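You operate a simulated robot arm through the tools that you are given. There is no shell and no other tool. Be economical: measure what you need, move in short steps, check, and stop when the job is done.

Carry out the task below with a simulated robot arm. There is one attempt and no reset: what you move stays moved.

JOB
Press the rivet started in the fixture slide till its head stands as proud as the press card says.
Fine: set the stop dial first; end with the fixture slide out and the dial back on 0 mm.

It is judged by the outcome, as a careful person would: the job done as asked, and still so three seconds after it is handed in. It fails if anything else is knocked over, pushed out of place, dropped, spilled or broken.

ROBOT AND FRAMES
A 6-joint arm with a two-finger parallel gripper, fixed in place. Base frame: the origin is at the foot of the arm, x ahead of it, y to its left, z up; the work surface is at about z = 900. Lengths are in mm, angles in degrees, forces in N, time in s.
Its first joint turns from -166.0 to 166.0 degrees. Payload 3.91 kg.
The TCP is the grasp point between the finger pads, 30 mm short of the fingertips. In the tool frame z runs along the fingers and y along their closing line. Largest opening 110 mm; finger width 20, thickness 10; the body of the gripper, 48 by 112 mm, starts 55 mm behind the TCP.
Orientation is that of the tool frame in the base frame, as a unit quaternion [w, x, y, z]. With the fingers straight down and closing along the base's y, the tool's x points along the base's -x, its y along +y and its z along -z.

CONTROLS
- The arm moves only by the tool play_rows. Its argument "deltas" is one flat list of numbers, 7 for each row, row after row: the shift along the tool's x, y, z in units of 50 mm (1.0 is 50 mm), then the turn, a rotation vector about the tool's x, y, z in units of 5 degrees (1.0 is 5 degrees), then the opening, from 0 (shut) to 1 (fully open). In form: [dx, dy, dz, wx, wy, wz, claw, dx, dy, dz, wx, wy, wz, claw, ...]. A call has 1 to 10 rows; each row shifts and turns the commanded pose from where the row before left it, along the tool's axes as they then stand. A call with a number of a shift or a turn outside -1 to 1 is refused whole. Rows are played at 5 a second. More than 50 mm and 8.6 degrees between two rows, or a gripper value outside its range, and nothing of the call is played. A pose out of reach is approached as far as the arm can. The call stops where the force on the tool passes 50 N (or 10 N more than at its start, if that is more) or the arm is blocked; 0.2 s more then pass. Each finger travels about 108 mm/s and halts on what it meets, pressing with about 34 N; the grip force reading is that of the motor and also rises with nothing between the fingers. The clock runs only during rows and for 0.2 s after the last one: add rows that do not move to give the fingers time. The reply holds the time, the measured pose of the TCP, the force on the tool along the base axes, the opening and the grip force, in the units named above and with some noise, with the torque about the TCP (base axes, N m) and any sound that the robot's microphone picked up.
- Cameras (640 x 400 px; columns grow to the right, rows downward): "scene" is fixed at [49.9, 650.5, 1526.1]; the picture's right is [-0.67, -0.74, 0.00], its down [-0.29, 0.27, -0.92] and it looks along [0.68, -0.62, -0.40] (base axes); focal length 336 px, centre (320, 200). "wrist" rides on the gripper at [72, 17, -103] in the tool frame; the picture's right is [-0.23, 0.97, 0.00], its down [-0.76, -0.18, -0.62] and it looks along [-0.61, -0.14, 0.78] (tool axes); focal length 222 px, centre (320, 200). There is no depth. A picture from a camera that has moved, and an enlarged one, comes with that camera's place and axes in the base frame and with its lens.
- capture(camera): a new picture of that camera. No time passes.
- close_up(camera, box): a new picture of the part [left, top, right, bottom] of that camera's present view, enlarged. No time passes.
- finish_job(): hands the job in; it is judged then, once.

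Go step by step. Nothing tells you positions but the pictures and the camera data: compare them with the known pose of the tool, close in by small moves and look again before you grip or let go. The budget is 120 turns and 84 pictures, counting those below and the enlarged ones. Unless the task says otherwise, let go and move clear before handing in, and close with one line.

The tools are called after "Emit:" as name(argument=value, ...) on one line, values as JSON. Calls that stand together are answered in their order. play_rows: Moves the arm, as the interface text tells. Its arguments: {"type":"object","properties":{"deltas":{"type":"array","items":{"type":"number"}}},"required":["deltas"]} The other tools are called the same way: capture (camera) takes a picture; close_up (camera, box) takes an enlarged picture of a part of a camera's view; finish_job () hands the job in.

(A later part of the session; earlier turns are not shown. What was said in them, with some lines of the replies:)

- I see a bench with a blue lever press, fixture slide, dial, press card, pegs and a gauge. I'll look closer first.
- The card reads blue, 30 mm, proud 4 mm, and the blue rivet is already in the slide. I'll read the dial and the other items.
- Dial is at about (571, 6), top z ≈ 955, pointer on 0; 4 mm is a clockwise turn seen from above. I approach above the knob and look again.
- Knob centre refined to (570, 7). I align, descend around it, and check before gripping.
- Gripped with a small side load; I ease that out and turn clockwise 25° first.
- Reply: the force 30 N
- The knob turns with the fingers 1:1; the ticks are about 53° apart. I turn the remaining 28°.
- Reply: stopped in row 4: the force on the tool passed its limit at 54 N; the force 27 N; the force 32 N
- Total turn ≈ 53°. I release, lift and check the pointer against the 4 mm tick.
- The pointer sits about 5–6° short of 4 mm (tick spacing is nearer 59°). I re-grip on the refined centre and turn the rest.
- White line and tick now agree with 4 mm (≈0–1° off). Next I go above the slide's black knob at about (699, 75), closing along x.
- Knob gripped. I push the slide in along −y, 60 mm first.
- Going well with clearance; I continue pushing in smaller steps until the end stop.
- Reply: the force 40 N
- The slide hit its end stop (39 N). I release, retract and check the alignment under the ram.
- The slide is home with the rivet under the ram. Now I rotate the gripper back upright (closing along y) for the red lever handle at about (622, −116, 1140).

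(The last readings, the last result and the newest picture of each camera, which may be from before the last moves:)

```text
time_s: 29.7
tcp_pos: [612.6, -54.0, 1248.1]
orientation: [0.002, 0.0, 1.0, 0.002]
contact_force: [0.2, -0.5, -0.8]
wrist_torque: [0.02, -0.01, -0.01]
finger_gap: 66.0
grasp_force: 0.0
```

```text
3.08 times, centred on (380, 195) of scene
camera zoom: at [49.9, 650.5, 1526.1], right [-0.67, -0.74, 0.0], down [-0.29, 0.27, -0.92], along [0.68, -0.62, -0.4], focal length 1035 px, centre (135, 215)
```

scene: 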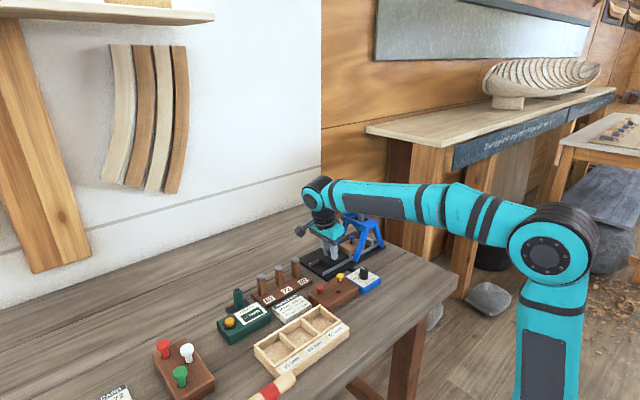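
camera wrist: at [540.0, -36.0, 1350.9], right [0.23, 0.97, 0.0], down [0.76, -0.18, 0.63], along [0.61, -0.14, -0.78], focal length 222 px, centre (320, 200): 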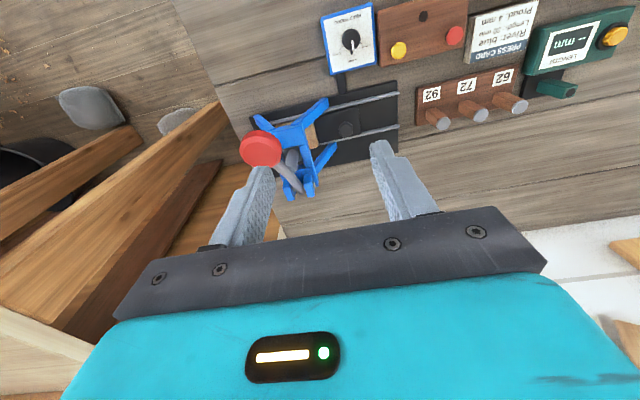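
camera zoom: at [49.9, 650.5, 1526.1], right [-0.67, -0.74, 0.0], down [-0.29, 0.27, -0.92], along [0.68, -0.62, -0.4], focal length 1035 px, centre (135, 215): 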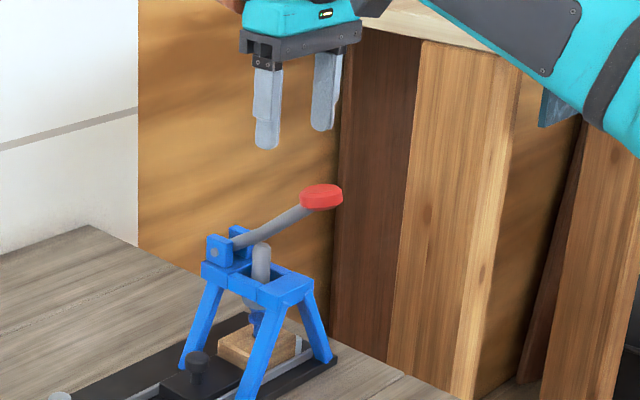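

The red handle is a ~44 mm puck at (624, −117, 1142). I position above it, then look before lowering.

Emit:
play_rows(deltas=[-0.12, -0.64, 0, 0, 0, 0, 0.65, -0.12, -0.64, 0, 0, 0, 0, 0.65, 0, 0, 0.8, 0, 0, 0, 0.65, 0, 0, 0, 0, 0, 0, 0.65])

Emit:
capture(camera="wrist")

Emit:
close_up(camera="scene", box=[320, 130, 440, 260])

```text
time_s: 30.7
tcp_pos: [625.6, -119.2, 1205.9]
orientation: [0.001, 0.002, 1.0, 0.002]
contact_force: [0.2, -0.2, -0.5]
wrist_torque: [0.01, 0.0, -0.03]
finger_gap: 71.6
grasp_force: 0.1
```

```text
39 pictures are left
camera wrist: at [551.7, -101.7, 1309.5], right [0.23, 0.97, 0.0], down [0.76, -0.18, 0.63], along [0.61, -0.14, -0.78], focal length 222 px, centre (320, 200)
```

wrist: 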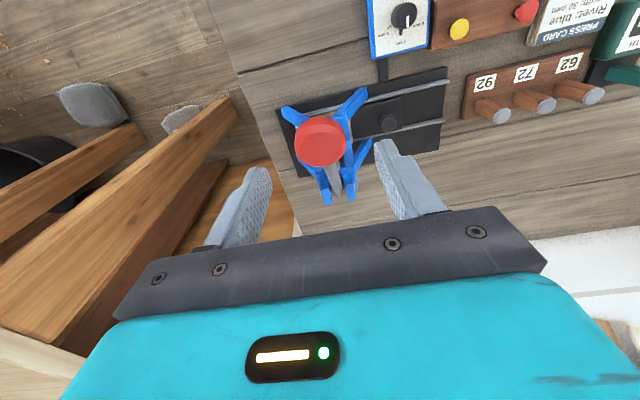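

```text
3.08 times, centred on (380, 195) of scene
camera zoom: at [49.9, 650.5, 1526.1], right [-0.67, -0.74, 0.0], down [-0.29, 0.27, -0.92], along [0.68, -0.62, -0.4], focal length 1035 px, centre (135, 215)
```

zoom: 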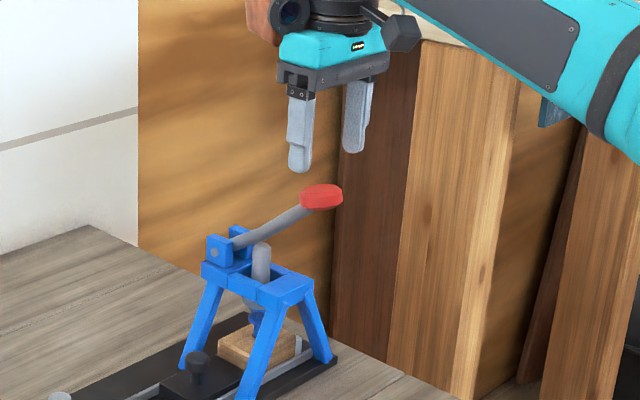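

Emit:
play_rows(deltas=[0, 0.015, 0.5, 0, 0, 0, 0.65, 0, 0, 0.43, 0, 0, 0, 0.65, 0, 0, 0, 0, 0, 0, 0.5, 0, 0, 0, 0, 0, 0, 0.4, 0, 0, 0, 0, 0, 0, 0.32, 0, 0, 0, 0, 0, 0, 0.32])

Emit:
capture(camera="wrist")

Emit:
close_up(camera="scene", box=[320, 130, 440, 260])

```text
time_s: 32.1
tcp_pos: [627.3, -116.8, 1160.1]
orientation: [0.002, 0.001, 1.0, 0.002]
contact_force: [1.4, -21.1, 0.1]
wrist_torque: [-0.6, -0.11, 0.02]
finger_gap: 45.9
grasp_force: 9.9
```

```text
37 pictures are left
camera wrist: at [553.6, -100.2, 1264.0], right [0.23, 0.97, 0.0], down [0.76, -0.18, 0.63], along [0.61, -0.14, -0.78], focal length 222 px, centre (320, 200)
```

wrist: 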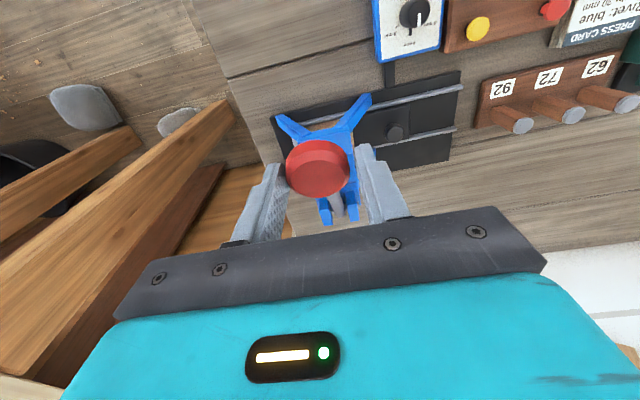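

```text
3.08 times, centred on (380, 195) of scene
camera zoom: at [49.9, 650.5, 1526.1], right [-0.67, -0.74, 0.0], down [-0.29, 0.27, -0.92], along [0.68, -0.62, -0.4], focal length 1035 px, centre (135, 215)
```

zoom: 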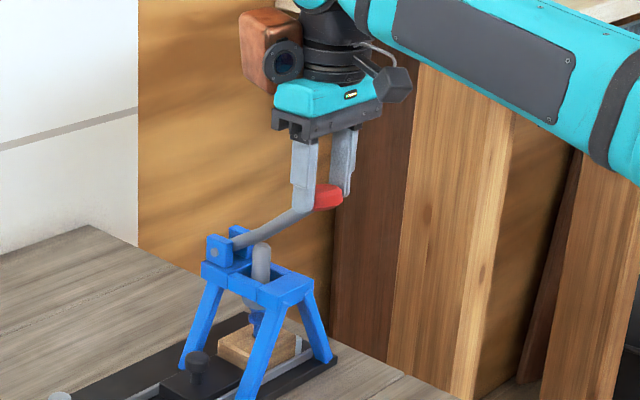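

Emit:
play_rows(deltas=[0.02, -0.035, 0, 0, 0, 0, 0.3, 0, 0, 0, 0, 0, 0, 0.3, 0, 0, 0, 0, 0, 0, 0.3])

Emit:
close_up(camera="wrist", box=[230, 80, 430, 240])

```text
time_s: 32.9
tcp_pos: [625.9, -118.6, 1159.9]
orientation: [0.001, 0.001, 1.0, 0.002]
contact_force: [9.6, -19.1, -5.5]
wrist_torque: [-0.47, -0.29, 0.14]
finger_gap: 43.2
grasp_force: 10.3
```

```text
2.50 times, centred on (330, 160) of wrist
camera zoom: at [553.2, -101.6, 1263.5], right [0.23, 0.97, 0.0], down [0.76, -0.18, 0.62], along [0.61, -0.14, -0.78], focal length 555 px, centre (295, 300)
```

zoom: 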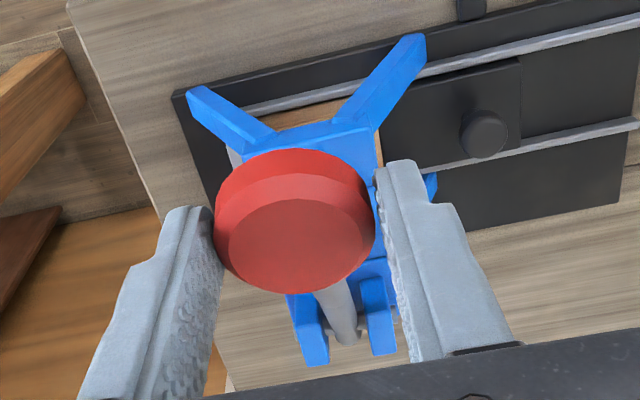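

Emit:
play_rows(deltas=[0.03, -0.04, 0, 0, 0, 0, 0.25, 0, 0, 0, 0, 0, 0, 0.25, 0, 0, 0, 0, 0, 0, 0.25])

```text
time_s: 33.7
tcp_pos: [624.3, -120.8, 1158.2]
orientation: [0.003, 0.0, 1.0, 0.002]
contact_force: [19.7, -3.0, -5.2]
wrist_torque: [-0.38, -1.43, 0.29]
finger_gap: 41.1
grasp_force: 44.8
```

Handle is gripped. I start the stroke along the lever's arc (down and toward the base), two small steps.

Emit:
play_rows(deltas=[0.05, 0, 0.105, 0, 0, 0, 0.25, 0.065, 0, 0.105, 0, 0, 0, 0.25, 0.065, 0, 0.111, 0, 0, 0, 0.25, 0.065, 0, 0.111, 0, 0, 0, 0.25, 0, 0, 0, 0, 0, 0, 0.25])

Emit:
close_up(camera="scene", box=[320, 150, 420, 270])

```text
time_s: 34.9
tcp_pos: [611.7, -120.8, 1139.0]
orientation: [0.001, 0.001, 1.0, 0.002]
contact_force: [7.5, 1.2, 3.5]
wrist_torque: [-0.35, -1.12, 0.17]
finger_gap: 41.1
grasp_force: 45.0
```

```text
3.33 times, centred on (370, 210) of scene
camera zoom: at [49.9, 650.5, 1526.1], right [-0.67, -0.74, 0.0], down [-0.29, 0.27, -0.92], along [0.68, -0.62, -0.4], focal length 1121 px, centre (153, 167)
```

zoom: 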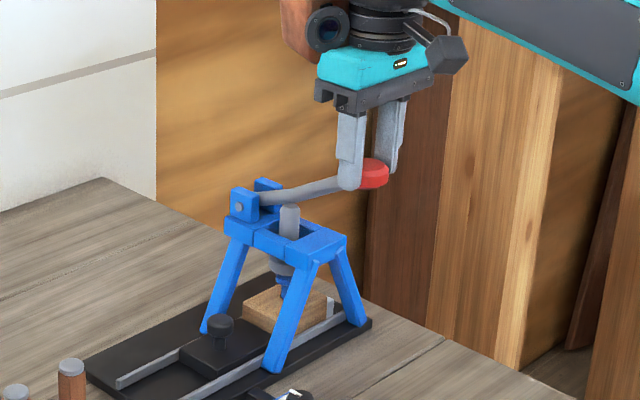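

The lever and ram move with low force. Continuing along the arc.

Emit:
play_rows(deltas=[0.057, 0, 0.116, 0, 0, 0, 0.25, 0.052, 0, 0.117, 0, 0, 0, 0.25, 0.046, 0, 0.12, 0, 0, 0, 0.25, 0.042, 0, 0.122, 0, 0, 0, 0.25, 0, 0, 0, 0, 0, 0, 0.25])

Emit:
close_up(camera="scene", box=[320, 180, 400, 270])

```text
time_s: 36.1
tcp_pos: [601.4, -119.1, 1113.9]
orientation: [0.001, 0.0, 1.0, 0.002]
contact_force: [2.5, 0.7, 4.3]
wrist_torque: [-0.38, -0.7, 0.09]
finger_gap: 41.2
grasp_force: 45.2
```

```text
4.44 times, centred on (360, 225) of scene
camera zoom: at [49.9, 650.5, 1526.1], right [-0.67, -0.74, 0.0], down [-0.29, 0.27, -0.92], along [0.68, -0.62, -0.4], focal length 1495 px, centre (142, 89)
```

zoom: 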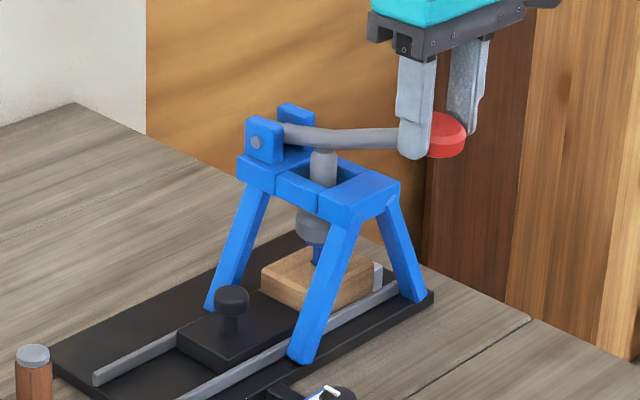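

Emit:
play_rows(deltas=[0.036, 0, 0.124, 0, 0, 0, 0.25, 0.03, 0, 0.124, 0, 0, 0, 0.25, 0.025, 0, 0.127, 0, 0, 0, 0.25, 0.02, 0, 0.127, 0, 0, 0, 0.25, 0, 0, 0, 0, 0, 0, 0.25])

Emit:
close_up(camera="scene", box=[320, 180, 400, 270])

```text
time_s: 37.3
tcp_pos: [594.8, -120.5, 1088.0]
orientation: [0.001, 0.001, 1.0, 0.002]
contact_force: [-5.1, -4.5, 10.7]
wrist_torque: [-0.68, -0.95, 0.06]
finger_gap: 41.2
grasp_force: 44.8
```

```text
4.44 times, centred on (360, 225) of scene
camera zoom: at [49.9, 650.5, 1526.1], right [-0.67, -0.74, 0.0], down [-0.29, 0.27, -0.92], along [0.68, -0.62, -0.4], focal length 1495 px, centre (142, 89)
```

zoom: 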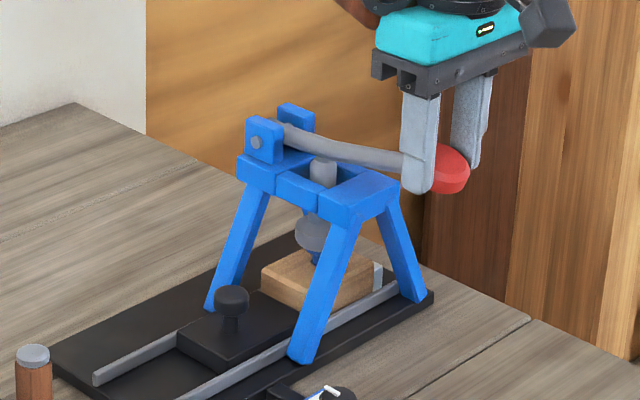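

Emit:
play_rows(deltas=[0.012, 0, 0.128, 0, 0, 0, 0.25, 0.008, 0, 0.128, 0, 0, 0, 0.25, 0.003, 0, 0.128, 0, 0, 0, 0.25, 0, 0, 0, 0, 0, 0, 0.25])

Emit:
close_up(camera="scene", box=[320, 180, 400, 270])

```text
time_s: 38.3
tcp_pos: [594.8, -119.4, 1071.3]
orientation: [0.002, 0.001, 1.0, 0.002]
contact_force: [-16.8, -7.8, 8.1]
wrist_torque: [-0.76, -0.54, -0.08]
finger_gap: 41.0
grasp_force: 44.6
```

```text
4.44 times, centred on (360, 225) of scene
camera zoom: at [49.9, 650.5, 1526.1], right [-0.67, -0.74, 0.0], down [-0.29, 0.27, -0.92], along [0.68, -0.62, -0.4], focal length 1495 px, centre (142, 89)
```

zoom: 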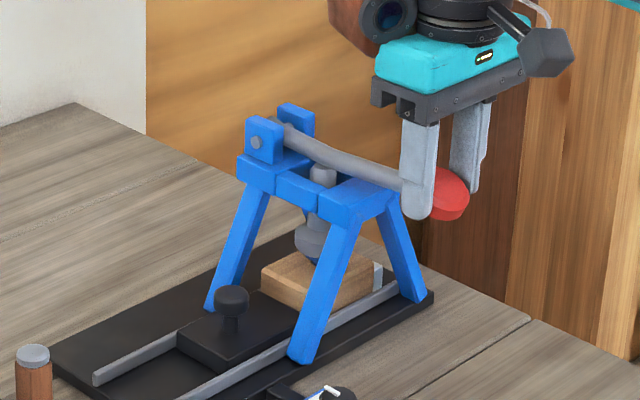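

Emit:
play_rows(deltas=[0.04, 0, 0.1, 0, 0, 0, 0.25, -0.005, 0, 0.1, 0, 0, 0, 0.25, -0.005, 0, 0.1, 0, 0, 0, 0.25, -0.01, 0, 0.1, 0, 0, 0, 0.25, 0, 0, 0, 0, 0, 0, 0.25])

Emit:
close_up(camera="scene", box=[320, 180, 400, 270])

```text
time_s: 39.0
tcp_pos: [592.8, -118.9, 1061.6]
orientation: [0.005, 0.001, 1.0, 0.001]
contact_force: [7.3, -6.9, 13.6]
wrist_torque: [-0.34, 0.02, 0.01]
finger_gap: 41.3
grasp_force: 45.0
stopped in row 3: the force on the tool passed its limit at 58 N (the readings are from after the stop); the commanded pose is now the measured one
```

```text
4.44 times, centred on (360, 225) of scene
camera zoom: at [49.9, 650.5, 1526.1], right [-0.67, -0.74, 0.0], down [-0.29, 0.27, -0.92], along [0.68, -0.62, -0.4], focal length 1495 px, centre (142, 89)
```

zoom: 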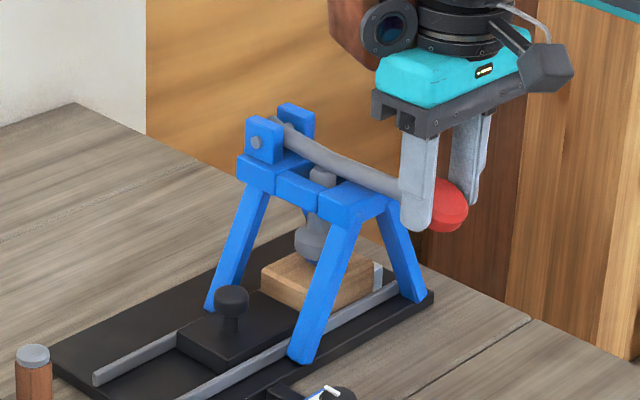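

Emit:
close_up(camera="scene", box=[360, 220, 405, 250])

Emit:
play_rows(deltas=[0, 0, 0.05, 0, 0, 0, 0.25, 0, 0, 0.05, 0, 0, 0, 0.25, 0, 0, 0, 0, 0, 0, 0.25])

Emit:
close_up(camera="scene", box=[360, 210, 410, 250])

```text
13.33 times, centred on (382, 235) of scene
camera zoom: at [49.9, 650.5, 1526.1], right [-0.67, -0.74, 0.0], down [-0.29, 0.27, -0.92], along [0.68, -0.62, -0.4], focal length 4484 px, centre (-513, -267)
```

zoom: 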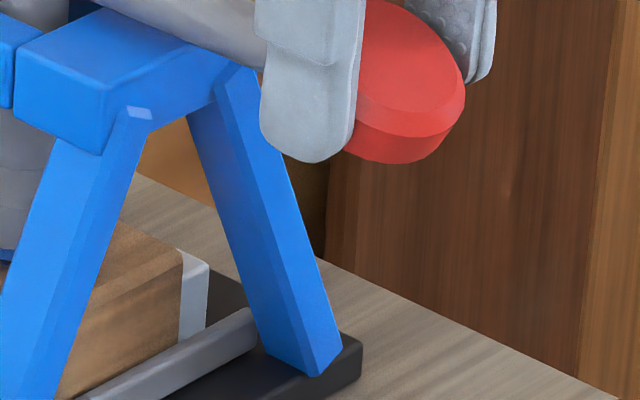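

```text
time_s: 39.5
tcp_pos: [594.6, -119.9, 1061.9]
orientation: [0.009, 0.001, 1.0, -0.001]
contact_force: [3.5, -4.9, 13.9]
wrist_torque: [-0.13, 0.36, 0.02]
finger_gap: 41.3
grasp_force: 45.2
stopped in row 2: the force on the tool passed its limit at 55 N (the readings are from after the stop); the commanded pose is now the measured one
```

```text
10.00 times, centred on (385, 230) of scene
camera zoom: at [49.9, 650.5, 1526.1], right [-0.67, -0.74, 0.0], down [-0.29, 0.27, -0.92], along [0.68, -0.62, -0.4], focal length 3363 px, centre (-330, -100)
```

zoom: 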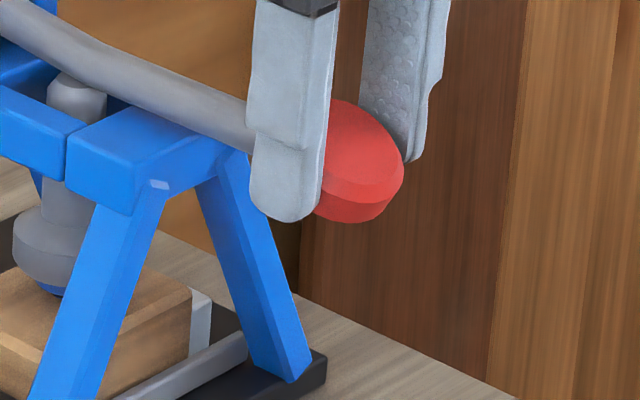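

Emit:
close_up(camera="scene", box=[335, 215, 380, 250])

```text
11.43 times, centred on (358, 232) of scene
camera zoom: at [49.9, 650.5, 1526.1], right [-0.67, -0.74, 0.0], down [-0.29, 0.27, -0.92], along [0.68, -0.62, -0.4], focal length 3844 px, centre (-109, -171)
```

zoom: 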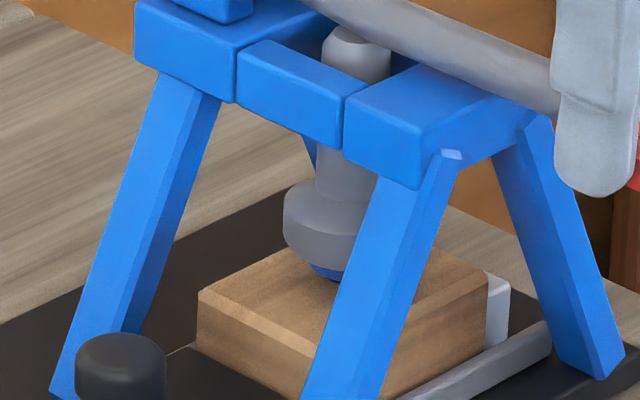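

The abrupt stop at the dial-set depth suggests the press bottomed out. I raise the lever back along the same arc and inspect.

Emit:
play_rows(deltas=[0, 0, -0.173, 0, 0, 0, 0.25, 0, 0, -0.173, 0, 0, 0, 0.25, 0, 0, -0.173, 0, 0, 0, 0.25, -0.044, 0, -0.173, 0, 0, 0, 0.25, -0.044, 0, -0.173, 0, 0, 0, 0.25, -0.044, 0, -0.173, 0, 0, 0, 0.25, -0.069, 0, -0.168, 0, 0, 0, 0.25, -0.069, 0, -0.168, 0, 0, 0, 0.25, -0.069, 0, -0.168, 0, 0, 0, 0.25, -0.1, 0, -0.18, 0, 0, 0, 0.25])

Emit:
close_up(camera="scene", box=[335, 190, 395, 250])

```text
time_s: 41.7
tcp_pos: [615.1, -118.9, 1146.1]
orientation: [0.008, 0.001, 1.0, -0.001]
contact_force: [-2.5, -13.0, -6.4]
wrist_torque: [-0.74, 1.29, -0.28]
finger_gap: 41.3
grasp_force: 45.2
```

```text
6.67 times, centred on (365, 220) of scene
camera zoom: at [49.9, 650.5, 1526.1], right [-0.67, -0.74, 0.0], down [-0.29, 0.27, -0.92], along [0.68, -0.62, -0.4], focal length 2242 px, centre (20, 67)
```

zoom: 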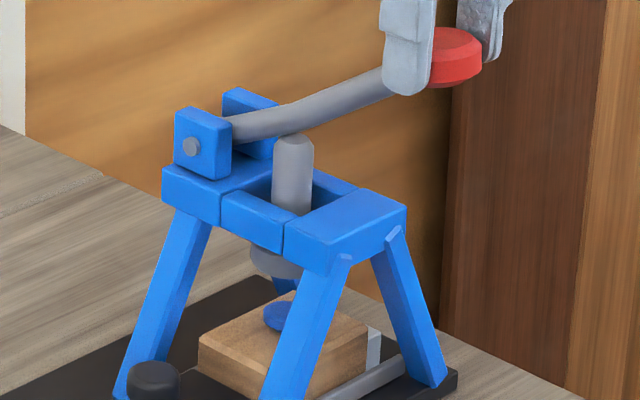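

Emit:
play_rows(deltas=[-0.12, 0, -0.18, 0, 0, 0, 0.25, -0.03, 0, -0.04, 0, 0, 0, 0.25, 0, 0, 0, 0, 0, 0, 0.45, 0, 0, 0, 0, 0, 0, 0.6, 0, 0, 0, 0, 0, 0, 0.65, 0, 0, -0.5, 0, 0, 0, 0.65, 0, 0, -0.9, 0, 0, 0, 0.65, 0, 0, 0, 0, 0, 0, 0.65])

Emit:
close_up(camera="scene", box=[325, 180, 395, 250])

Emit:
close_up(camera="scene", box=[348, 220, 378, 245])

```text
time_s: 43.5
tcp_pos: [620.9, -119.0, 1229.2]
orientation: [0.009, 0.001, 1.0, -0.001]
contact_force: [-0.2, -0.4, -0.4]
wrist_torque: [0.02, -0.04, -0.02]
finger_gap: 71.6
grasp_force: 0.1
```

```text
5.71 times, centred on (360, 215) of scene
camera zoom: at [49.9, 650.5, 1526.1], right [-0.67, -0.74, 0.0], down [-0.29, 0.27, -0.92], along [0.68, -0.62, -0.4], focal length 1922 px, centre (91, 114)
```

zoom: 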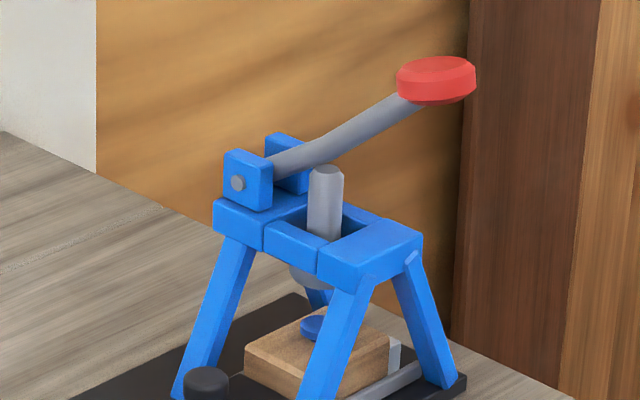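

```text
16.00 times, centred on (363, 232) of scene
camera zoom: at [49.9, 650.5, 1526.1], right [-0.67, -0.74, 0.0], down [-0.29, 0.27, -0.92], along [0.68, -0.62, -0.4], focal length 5381 px, centre (-368, -320)
```

zoom: 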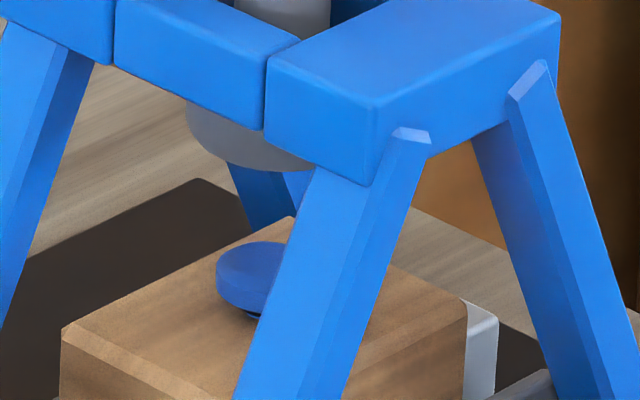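

The lever stays up and the rivet head is now low over the block. Next I go back to the slide knob (now about (701, −22)) to draw the slide out and inspect.

Emit:
play_rows(deltas=[-0.4, 0.895, 0, 0, 0.2, 0, 0.45, -0.4, 0.895, 0, 0, 0, 0, 0.45, -0.4, 0.895, 0, 0, 0, 0, 0.45, -0.4, 0.895, 0, 0, 0, 0, 0.45, 0, 0, 0, 0, 0, 1, 0.45, 0, 0, 0, 0, 0, 1, 0.45, 0, 0, 0, 0, 0, 1, 0.45, 0, 0, 0, 0, 0, 1, 0.45, 0, 0, 0, 0, 0, 1, 0.45, 0, 0, 0, 0, 0, 1, 0.45])

Emit:
play_rows(deltas=[0, 0, 0, 0, 0, 1, 0.45, 0, 0, 0, 0, 0, 1, 0.45, 0, 0, 0, 0, 0, 1, 0.45, 0, 0, 0, 0, 0, 1, 0.45, 0, 0, 0, 0, 0, 1, 0.45, 0, 0, 0, 0, 0, 1, 0.45, 0, 0, 0, 0, 0, 1, 0.45, 0, 0, 0, 0, 0, 1, 0.45, 0, 0, 0, 0, 0, 1, 0.45, 0, 0, 0, 0, 0, 1, 0.45])

Emit:
play_rows(deltas=[0, 0, 0, 0, 0, 1, 0.45, 0, 0, 0, 0, 0, 1, 0.45, 0, 0, 0.8, 0, -0.8, 0, 0.45, 0, 0, 0.8, 0, -0.8, 0, 0.45, 0, 0, 0.8, 0, -0.8, 0, 0.45, 0, 0, 0, 0, 0, 0, 0.45])

Emit:
capture(camera="wrist")

```text
time_s: 45.7
tcp_pos: [701.3, 60.1, 1228.8]
orientation: [0.0, 0.26, 0.966, 0.0]
contact_force: [-0.9, 0.7, -0.6]
wrist_torque: [0.01, -0.03, 0.02]
finger_gap: 49.4
grasp_force: 0.0
```

```text
time_s: 47.9
tcp_pos: [700.5, 59.5, 1228.0]
orientation: [-0.001, 0.644, 0.765, -0.001]
contact_force: [-0.3, -0.3, 0.0]
wrist_torque: [-0.02, 0.0, -0.01]
finger_gap: 49.5
grasp_force: 0.0
```

```text
time_s: 49.3
tcp_pos: [701.6, 53.3, 1107.1]
orientation: [0.073, 0.704, 0.703, -0.076]
contact_force: [0.3, 1.3, 0.1]
wrist_torque: [-0.01, -0.01, 0.0]
finger_gap: 49.5
grasp_force: 0.1
```

```text
23 pictures are left
camera wrist: at [718.5, 145.6, 1193.6], right [0.97, -0.22, 0.05], down [-0.18, -0.61, 0.77], along [-0.14, -0.76, -0.64], focal length 222 px, centre (320, 200)
```

wrist: 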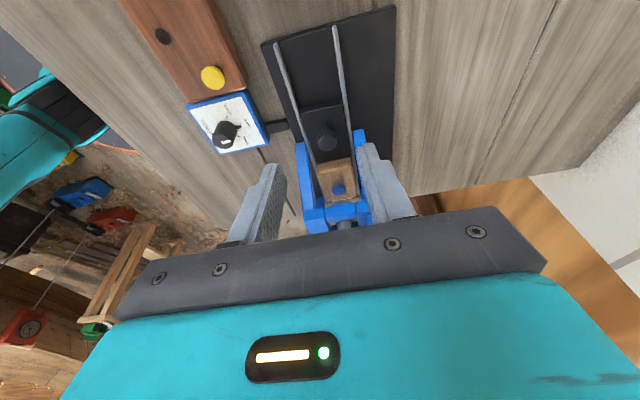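

Emit:
play_rows(deltas=[-0.84, -0.026, 0.18, 0, 0, 0, 0.45, 0, 0, 0.9, 0, 0, 0, 0.45, 0, 0, 0.9, 0, 0, 0, 0.45, 0, 0, 0.7, 0, 0, 0, 0.45, 0, 0, 0.38, 0, 0, 0, 0.45, 0, 0, 0, 0, 0, 0, 0.45])

Emit:
close_up(camera="wrist", box=[220, 60, 460, 240])

```text
time_s: 50.7
tcp_pos: [697.9, -22.1, 967.1]
orientation: [0.073, 0.704, 0.703, -0.074]
contact_force: [0.4, -0.1, -1.0]
wrist_torque: [0.04, 0.03, 0.02]
finger_gap: 49.6
grasp_force: 0.0
```

```text
2.22 times, centred on (340, 150) of wrist
camera zoom: at [714.3, 71.0, 1053.1], right [0.97, -0.22, 0.05], down [-0.18, -0.61, 0.77], along [-0.14, -0.76, -0.64], focal length 494 px, centre (276, 311)
```

zoom: 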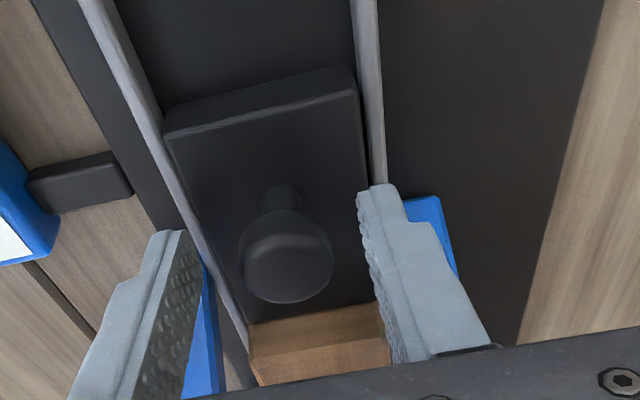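

Emit:
play_rows(deltas=[0.068, 0.05, -0.0146, 0, 0, 0, 0.3, 0, 0, 0, 0, 0, 0, 0.2, 0, 0, 0, 0, 0, 0, 0.12, 0, 0, 0, 0, 0, 0, 0.12])

Emit:
play_rows(deltas=[0.147, 0, -0.031, 0, 0, 0, 0.12, 0.293, 0, -0.0624, 0, 0, 0, 0.12, 0.293, 0, -0.0624, 0, 0, 0, 0.12, 0.293, 0, -0.0624, 0, 0, 0, 0.12, 0.293, 0, -0.0624, 0, 0, 0, 0.12, 0.293, 0, -0.0624, 0, 0, 0, 0.12, 0.196, 0, -0.042, 0, 0, 0, 0.12, 0.1, 0, -0.021, 0, 0, 0, 0.12, 0, 0, 0, 0, 0, 0, 0.12])

Emit:
close_up(camera="scene", box=[290, 200, 400, 280])

```text
time_s: 51.7
tcp_pos: [700.1, -18.7, 966.7]
orientation: [0.074, 0.704, 0.702, -0.075]
contact_force: [-9.1, -0.1, -5.7]
wrist_torque: [0.01, 0.15, -0.04]
finger_gap: 25.4
grasp_force: 45.1
```

```text
time_s: 52.7
tcp_pos: [700.0, 33.2, 967.2]
orientation: [0.072, 0.704, 0.703, -0.076]
contact_force: [-23.3, 0.4, 1.7]
wrist_torque: [-0.1, 0.4, 0.01]
finger_gap: 25.6
grasp_force: 44.8
stopped in row 5: the force on the tool passed its limit at 51 N (the readings are from after the stop); the commanded pose is now the measured one
```

```text
5.00 times, centred on (345, 240) of scene
camera zoom: at [49.9, 650.5, 1526.1], right [-0.67, -0.74, 0.0], down [-0.29, 0.27, -0.92], along [0.68, -0.62, -0.4], focal length 1682 px, centre (195, 0)
```

zoom: 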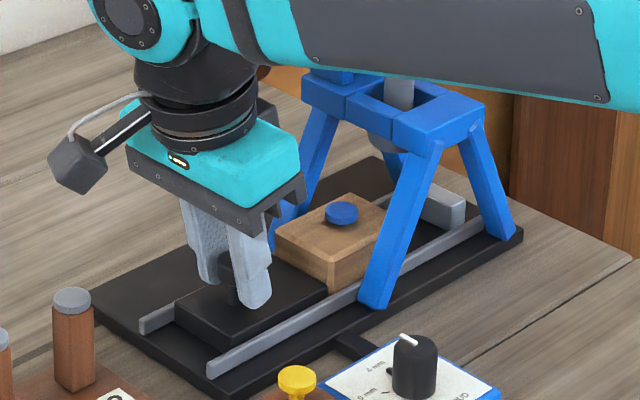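

Side load tripped the limit; I relieve it and continue pulling out.

Emit:
play_rows(deltas=[0, -0.04, 0, 0, 0, 0, 0.12, 0.157, 0, -0.033, 0, 0, 0, 0.12, 0.157, 0, -0.033, 0, 0, 0, 0.12, 0.157, 0, -0.033, 0, 0, 0, 0.12, 0.157, 0, -0.033, 0, 0, 0, 0.12, 0.157, 0, -0.033, 0, 0, 0, 0.12, 0.137, 0, -0.029, 0, 0, 0, 0.12, 0, 0, 0, 0, 0, 0, 0.12])

Emit:
close_up(camera="scene", box=[300, 220, 380, 280])

```text
time_s: 54.5
tcp_pos: [700.1, 79.7, 965.6]
orientation: [0.072, 0.704, 0.703, -0.075]
contact_force: [12.3, -0.1, 15.0]
wrist_torque: [-0.09, -0.22, -0.03]
finger_gap: 25.4
grasp_force: 44.9
```

```text
6.67 times, centred on (340, 250) of scene
camera zoom: at [49.9, 650.5, 1526.1], right [-0.67, -0.74, 0.0], down [-0.29, 0.27, -0.92], along [0.68, -0.62, -0.4], focal length 2242 px, centre (187, -133)
```

zoom: 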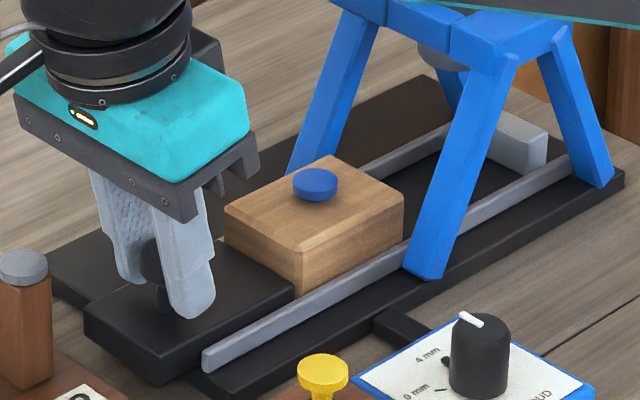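

Emit:
play_rows(deltas=[0.06, 0.02, 0.0, 0, 0, 0, 0.12, 0.05, 0, -0.011, 0, 0, 0, 0.12, 0, 0, 0, 0, 0, 0, 0.12])

Emit:
close_up(camera="scene", box=[326, 233, 356, 258])

```text
time_s: 55.3
tcp_pos: [700.0, 82.2, 966.5]
orientation: [0.072, 0.703, 0.703, -0.076]
contact_force: [-2.8, -40.9, 9.3]
wrist_torque: [-0.7, 0.05, -0.01]
finger_gap: 25.6
grasp_force: 45.3
```

```text
16.00 times, centred on (341, 246) of scene
camera zoom: at [49.9, 650.5, 1526.1], right [-0.67, -0.74, 0.0], down [-0.29, 0.27, -0.92], along [0.68, -0.62, -0.4], focal length 5381 px, centre (-16, -528)
```

zoom: 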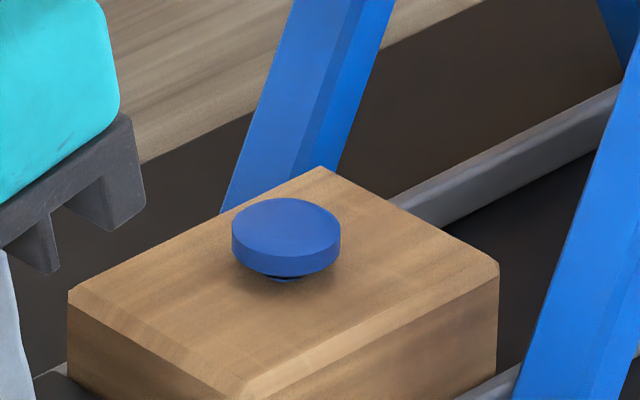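

The slide is fully out against its stop (−41 N) and the head gap measures about 4 mm. I release, untilt and return to the dial to set it back to 0.

Emit:
play_rows(deltas=[-0.02, 0, 0, 0, 0, 0, 0.12, 0, 0, 0, 0, 0, 0, 0.3, 0, 0, 0, 0, 0, 0, 0.45, 0, 0, -0.5, 0, 0, 0, 0.45, 0, 0, -0.9, 0, 0, 0, 0.45, 0, 0, -0.9, 0, 0, 0, 0.45, 0, 0, 0, 0, 0.8, 0, 0.45, 0, 0, 0, 0, 0.8, 0, 0.45, 0, 0, 0, 0, 0.8, 0, 0.45, 0, 0, 0, 0, 0, 0, 0.45])

Emit:
play_rows(deltas=[-0.5, -0.65, 0, 0, 0, 0, 0.45, -0.5, -0.65, 0, 0, 0, 0, 0.45, -0.5, -0.65, 0, 0, 0, 0, 0.45, -0.49, -0.64, 0, 0, 0, 0, 0.45, 0, 0, 0, 0, 0, 0, 0.45])

Emit:
capture(camera="wrist")

```text
time_s: 57.5
tcp_pos: [702.3, 108.3, 1078.4]
orientation: [-0.001, 0.707, 0.707, -0.002]
contact_force: [-0.1, 0.2, -0.4]
wrist_torque: [-0.01, -0.02, -0.01]
finger_gap: 49.5
grasp_force: 0.1
```

```text
time_s: 58.7
tcp_pos: [571.8, 9.1, 1079.7]
orientation: [-0.002, 0.708, 0.706, -0.002]
contact_force: [0.9, -0.2, 0.2]
wrist_torque: [-0.01, 0.02, -0.02]
finger_gap: 49.5
grasp_force: 0.0
```

```text
18 pictures are left
camera wrist: at [589.1, 82.4, 1182.6], right [0.97, -0.23, 0.0], down [-0.18, -0.76, 0.62], along [-0.15, -0.61, -0.78], focal length 222 px, centre (320, 200)
```

wrist: 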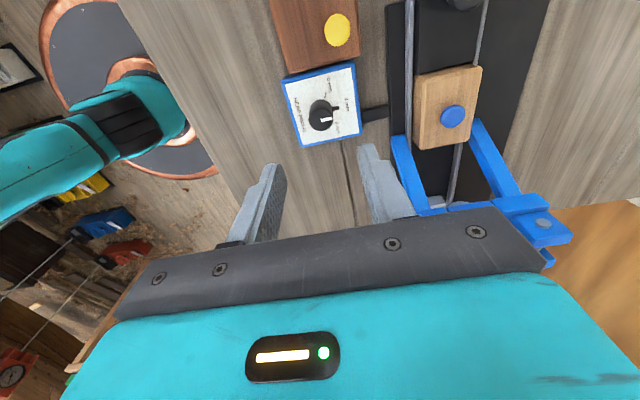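

Emit:
play_rows(deltas=[-0.074, -0.032, 0.8, 0, 0, 0, 0.45, 0, 0, 0.8, 0, 0, 0, 0.45, 0, 0, 0.69, 0, 0, 0, 0.45, 0, 0, 0, 0, 0, 0, 0.4, 0, 0, 0, 0, 0, 0, 0.28, 0, 0, 0, 0, 0, 0, 0.17, 0, 0, 0, 0, 0, 0, 0.17])

Emit:
close_up(camera="wrist", box=[220, 60, 460, 210])

```text
time_s: 60.3
tcp_pos: [571.7, 3.5, 963.0]
orientation: [-0.001, 0.707, 0.707, -0.002]
contact_force: [21.1, -0.7, -1.2]
wrist_torque: [-0.07, -0.84, -0.03]
finger_gap: 25.6
grasp_force: 44.7
```

```text
2.67 times, centred on (340, 135) of wrist
camera zoom: at [588.6, 78.0, 1068.6], right [0.97, -0.23, 0.0], down [-0.18, -0.76, 0.62], along [-0.15, -0.61, -0.78], focal length 592 px, centre (267, 373)
```

zoom: 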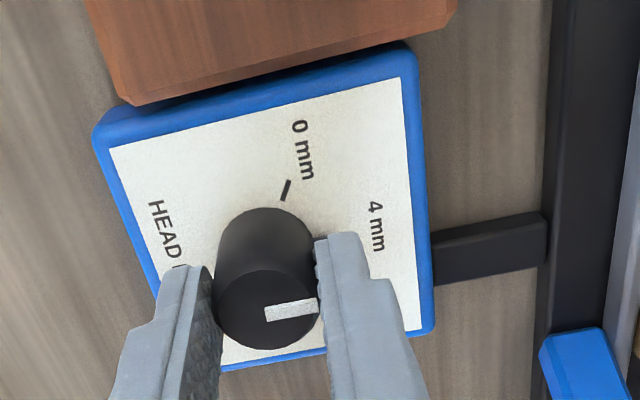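

Emit:
play_rows(deltas=[0, 0.035, 0, 0, 0, 0, 0.17, 0, 0, 0, 0, 0, -0.9, 0.17, 0, 0, 0, 0, 0, -0.9, 0.17, 0, 0, 0, 0, 0, -0.9, 0.17, 0, 0, 0, 0, 0, -0.9, 0.17, 0, 0, 0, 0, 0, 0, 0.17])

```text
time_s: 61.7
tcp_pos: [572.0, 4.8, 963.9]
orientation: [-0.002, 0.588, 0.809, -0.002]
contact_force: [7.6, -5.6, 2.7]
wrist_torque: [-0.61, -0.68, 0.04]
finger_gap: 25.5
grasp_force: 44.7
```

Emit:
play_rows(deltas=[0, 0, 0, 0, 0, -0.9, 0.17, 0, 0, 0, 0, 0, -0.9, 0.17, 0, 0, 0, 0, 0, -0.9, 0.17, 0, 0, 0, 0, 0, -0.9, 0.17, 0, 0, 0, 0, 0, 0, 0.17])

```text
time_s: 62.9
tcp_pos: [570.9, 4.8, 964.8]
orientation: [-0.001, 0.454, 0.891, -0.001]
contact_force: [10.6, -2.0, 13.6]
wrist_torque: [-0.41, -0.7, 0.01]
finger_gap: 25.6
grasp_force: 45.0
```

Emit:
play_rows(deltas=[0, 0, 0, 0, 0, -0.9, 0.17, 0, 0, 0, 0, 0, -0.9, 0.17, 0, 0, 0, 0, 0, -0.9, 0.17, 0, 0, 0, 0, 0, -0.9, 0.17, 0, 0, 0, 0, 0, -0.8, 0.17, 0, 0, 0, 0, 0, -0.22, 0.17, 0, 0, 0, 0, 0, 0, 0.17])

Emit:
close_up(camera="wrist", box=[220, 60, 460, 210])

```text
time_s: 64.5
tcp_pos: [571.4, 4.7, 965.2]
orientation: [-0.002, 0.266, 0.964, -0.002]
contact_force: [29.0, -4.7, 18.7]
wrist_torque: [-0.2, -0.69, 0.02]
finger_gap: 25.8
grasp_force: 44.9
```

```text
2.67 times, centred on (340, 135) of wrist
camera zoom: at [518.6, 57.7, 1068.8], right [0.7, 0.72, 0.0], down [0.56, -0.54, 0.62], along [0.44, -0.43, -0.78], focal length 592 px, centre (267, 373)
```

zoom: 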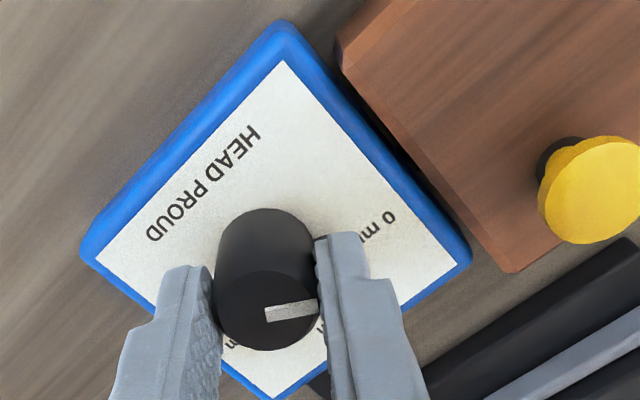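

Turned back 59°. I release, lift and check the pointer on 0.

Emit:
play_rows(deltas=[0, 0, 0, 0, 0, 0, 0.3, 0, 0, 0, 0, 0, 0, 0.45, 0, 0, -0.5, 0, 0, 0, 0.45, 0, 0, -1, 0, 0, 0, 0.45, 0, 0, -1, 0, 0, 0, 0.45, 0, 0, 0, 0, 0, 0, 0.45])

Emit:
close_up(camera="wrist", box=[280, 65, 370, 125])

Emit:
close_up(camera="scene", box=[345, 260, 375, 285])

```text
time_s: 65.9
tcp_pos: [571.7, 5.3, 1089.7]
orientation: [-0.002, 0.268, 0.963, 0.0]
contact_force: [0.8, 0.8, 1.2]
wrist_torque: [0.01, -0.03, -0.02]
finger_gap: 49.3
grasp_force: 0.1
```

```text
6.67 times, centred on (325, 95) of wrist
camera zoom: at [518.6, 58.0, 1194.3], right [0.7, 0.72, 0.0], down [0.56, -0.54, 0.62], along [0.44, -0.43, -0.78], focal length 1481 px, centre (287, 900)
```

zoom: 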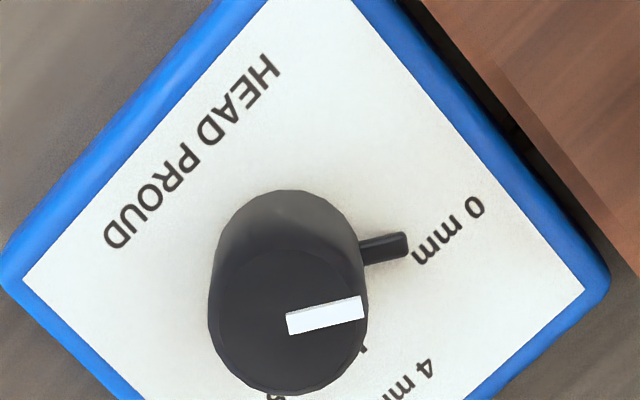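

```text
16.00 times, centred on (360, 272) of scene
camera zoom: at [49.9, 650.5, 1526.1], right [-0.67, -0.74, 0.0], down [-0.29, 0.27, -0.92], along [0.68, -0.62, -0.4], focal length 5381 px, centre (-320, -960)
```

zoom: 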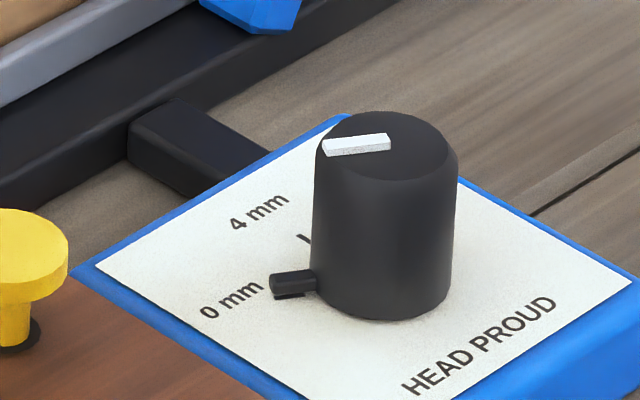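

Emit:
close_up(camera="scene", box=[335, 255, 395, 305])

```text
8.00 times, centred on (365, 280) of scene
camera zoom: at [49.9, 650.5, 1526.1], right [-0.67, -0.74, 0.0], down [-0.29, 0.27, -0.92], along [0.68, -0.62, -0.4], focal length 2690 px, centre (-40, -440)
```

zoom: 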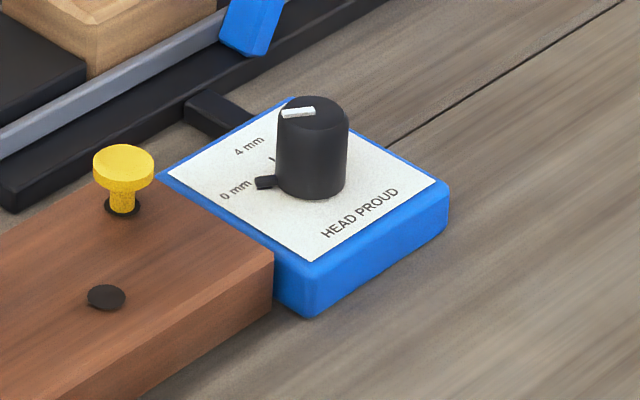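

The dial view matches the starting 0 mm view. I move clear upward and take one last overall look.

Emit:
play_rows(deltas=[0.3, 0, -0.9, 0, 0, 0, 0.5, 0.3, 0, -0.9, 0, 0, 0, 0.5, 0.3, 0, -0.9, 0, 0, 0, 0.5, 0, 0, 0, 0, 0, 0, 0.5])

Emit:
close_up(camera="scene", box=[200, 160, 420, 340])

Emit:
close_up(camera="scene", box=[330, 235, 350, 250])

```text
time_s: 66.9
tcp_pos: [533.1, 29.6, 1224.0]
orientation: [-0.002, 0.267, 0.964, 0.0]
contact_force: [-0.6, 0.2, 0.4]
wrist_torque: [-0.02, 0.02, -0.02]
finger_gap: 54.9
grasp_force: 0.1
```

```text
2.22 times, centred on (310, 250) of scene
camera zoom: at [49.9, 650.5, 1526.1], right [-0.67, -0.74, 0.0], down [-0.29, 0.27, -0.92], along [0.68, -0.62, -0.4], focal length 747 px, centre (342, 89)
```

zoom: 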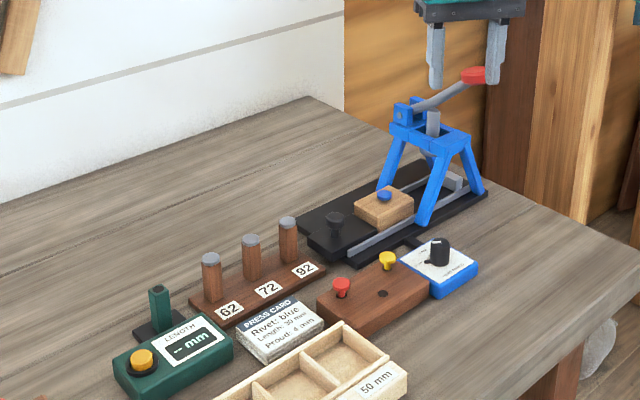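

```text
16.00 times, centred on (340, 242) of scene
camera zoom: at [49.9, 650.5, 1526.1], right [-0.67, -0.74, 0.0], down [-0.29, 0.27, -0.92], along [0.68, -0.62, -0.4], focal length 5381 px, centre (0, -480)
```

zoom: 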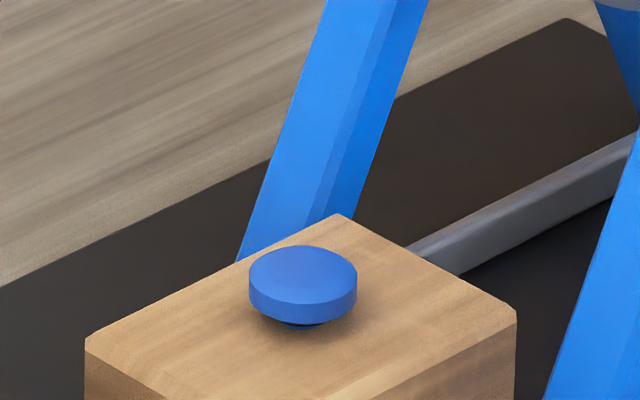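

The rivet stands about 4 mm proud, the slide is out, the dial is on 0, the lever is up and nothing else has moved, so I hand in.

Emit:
finish_job()

```text
The job is handed in.
```

I pressed the blue rivet against the 4 mm dial stop, and its head stands about 4 mm proud, judged from the camera pictures. The fixture slide is out and the dial is back on 0 mm.
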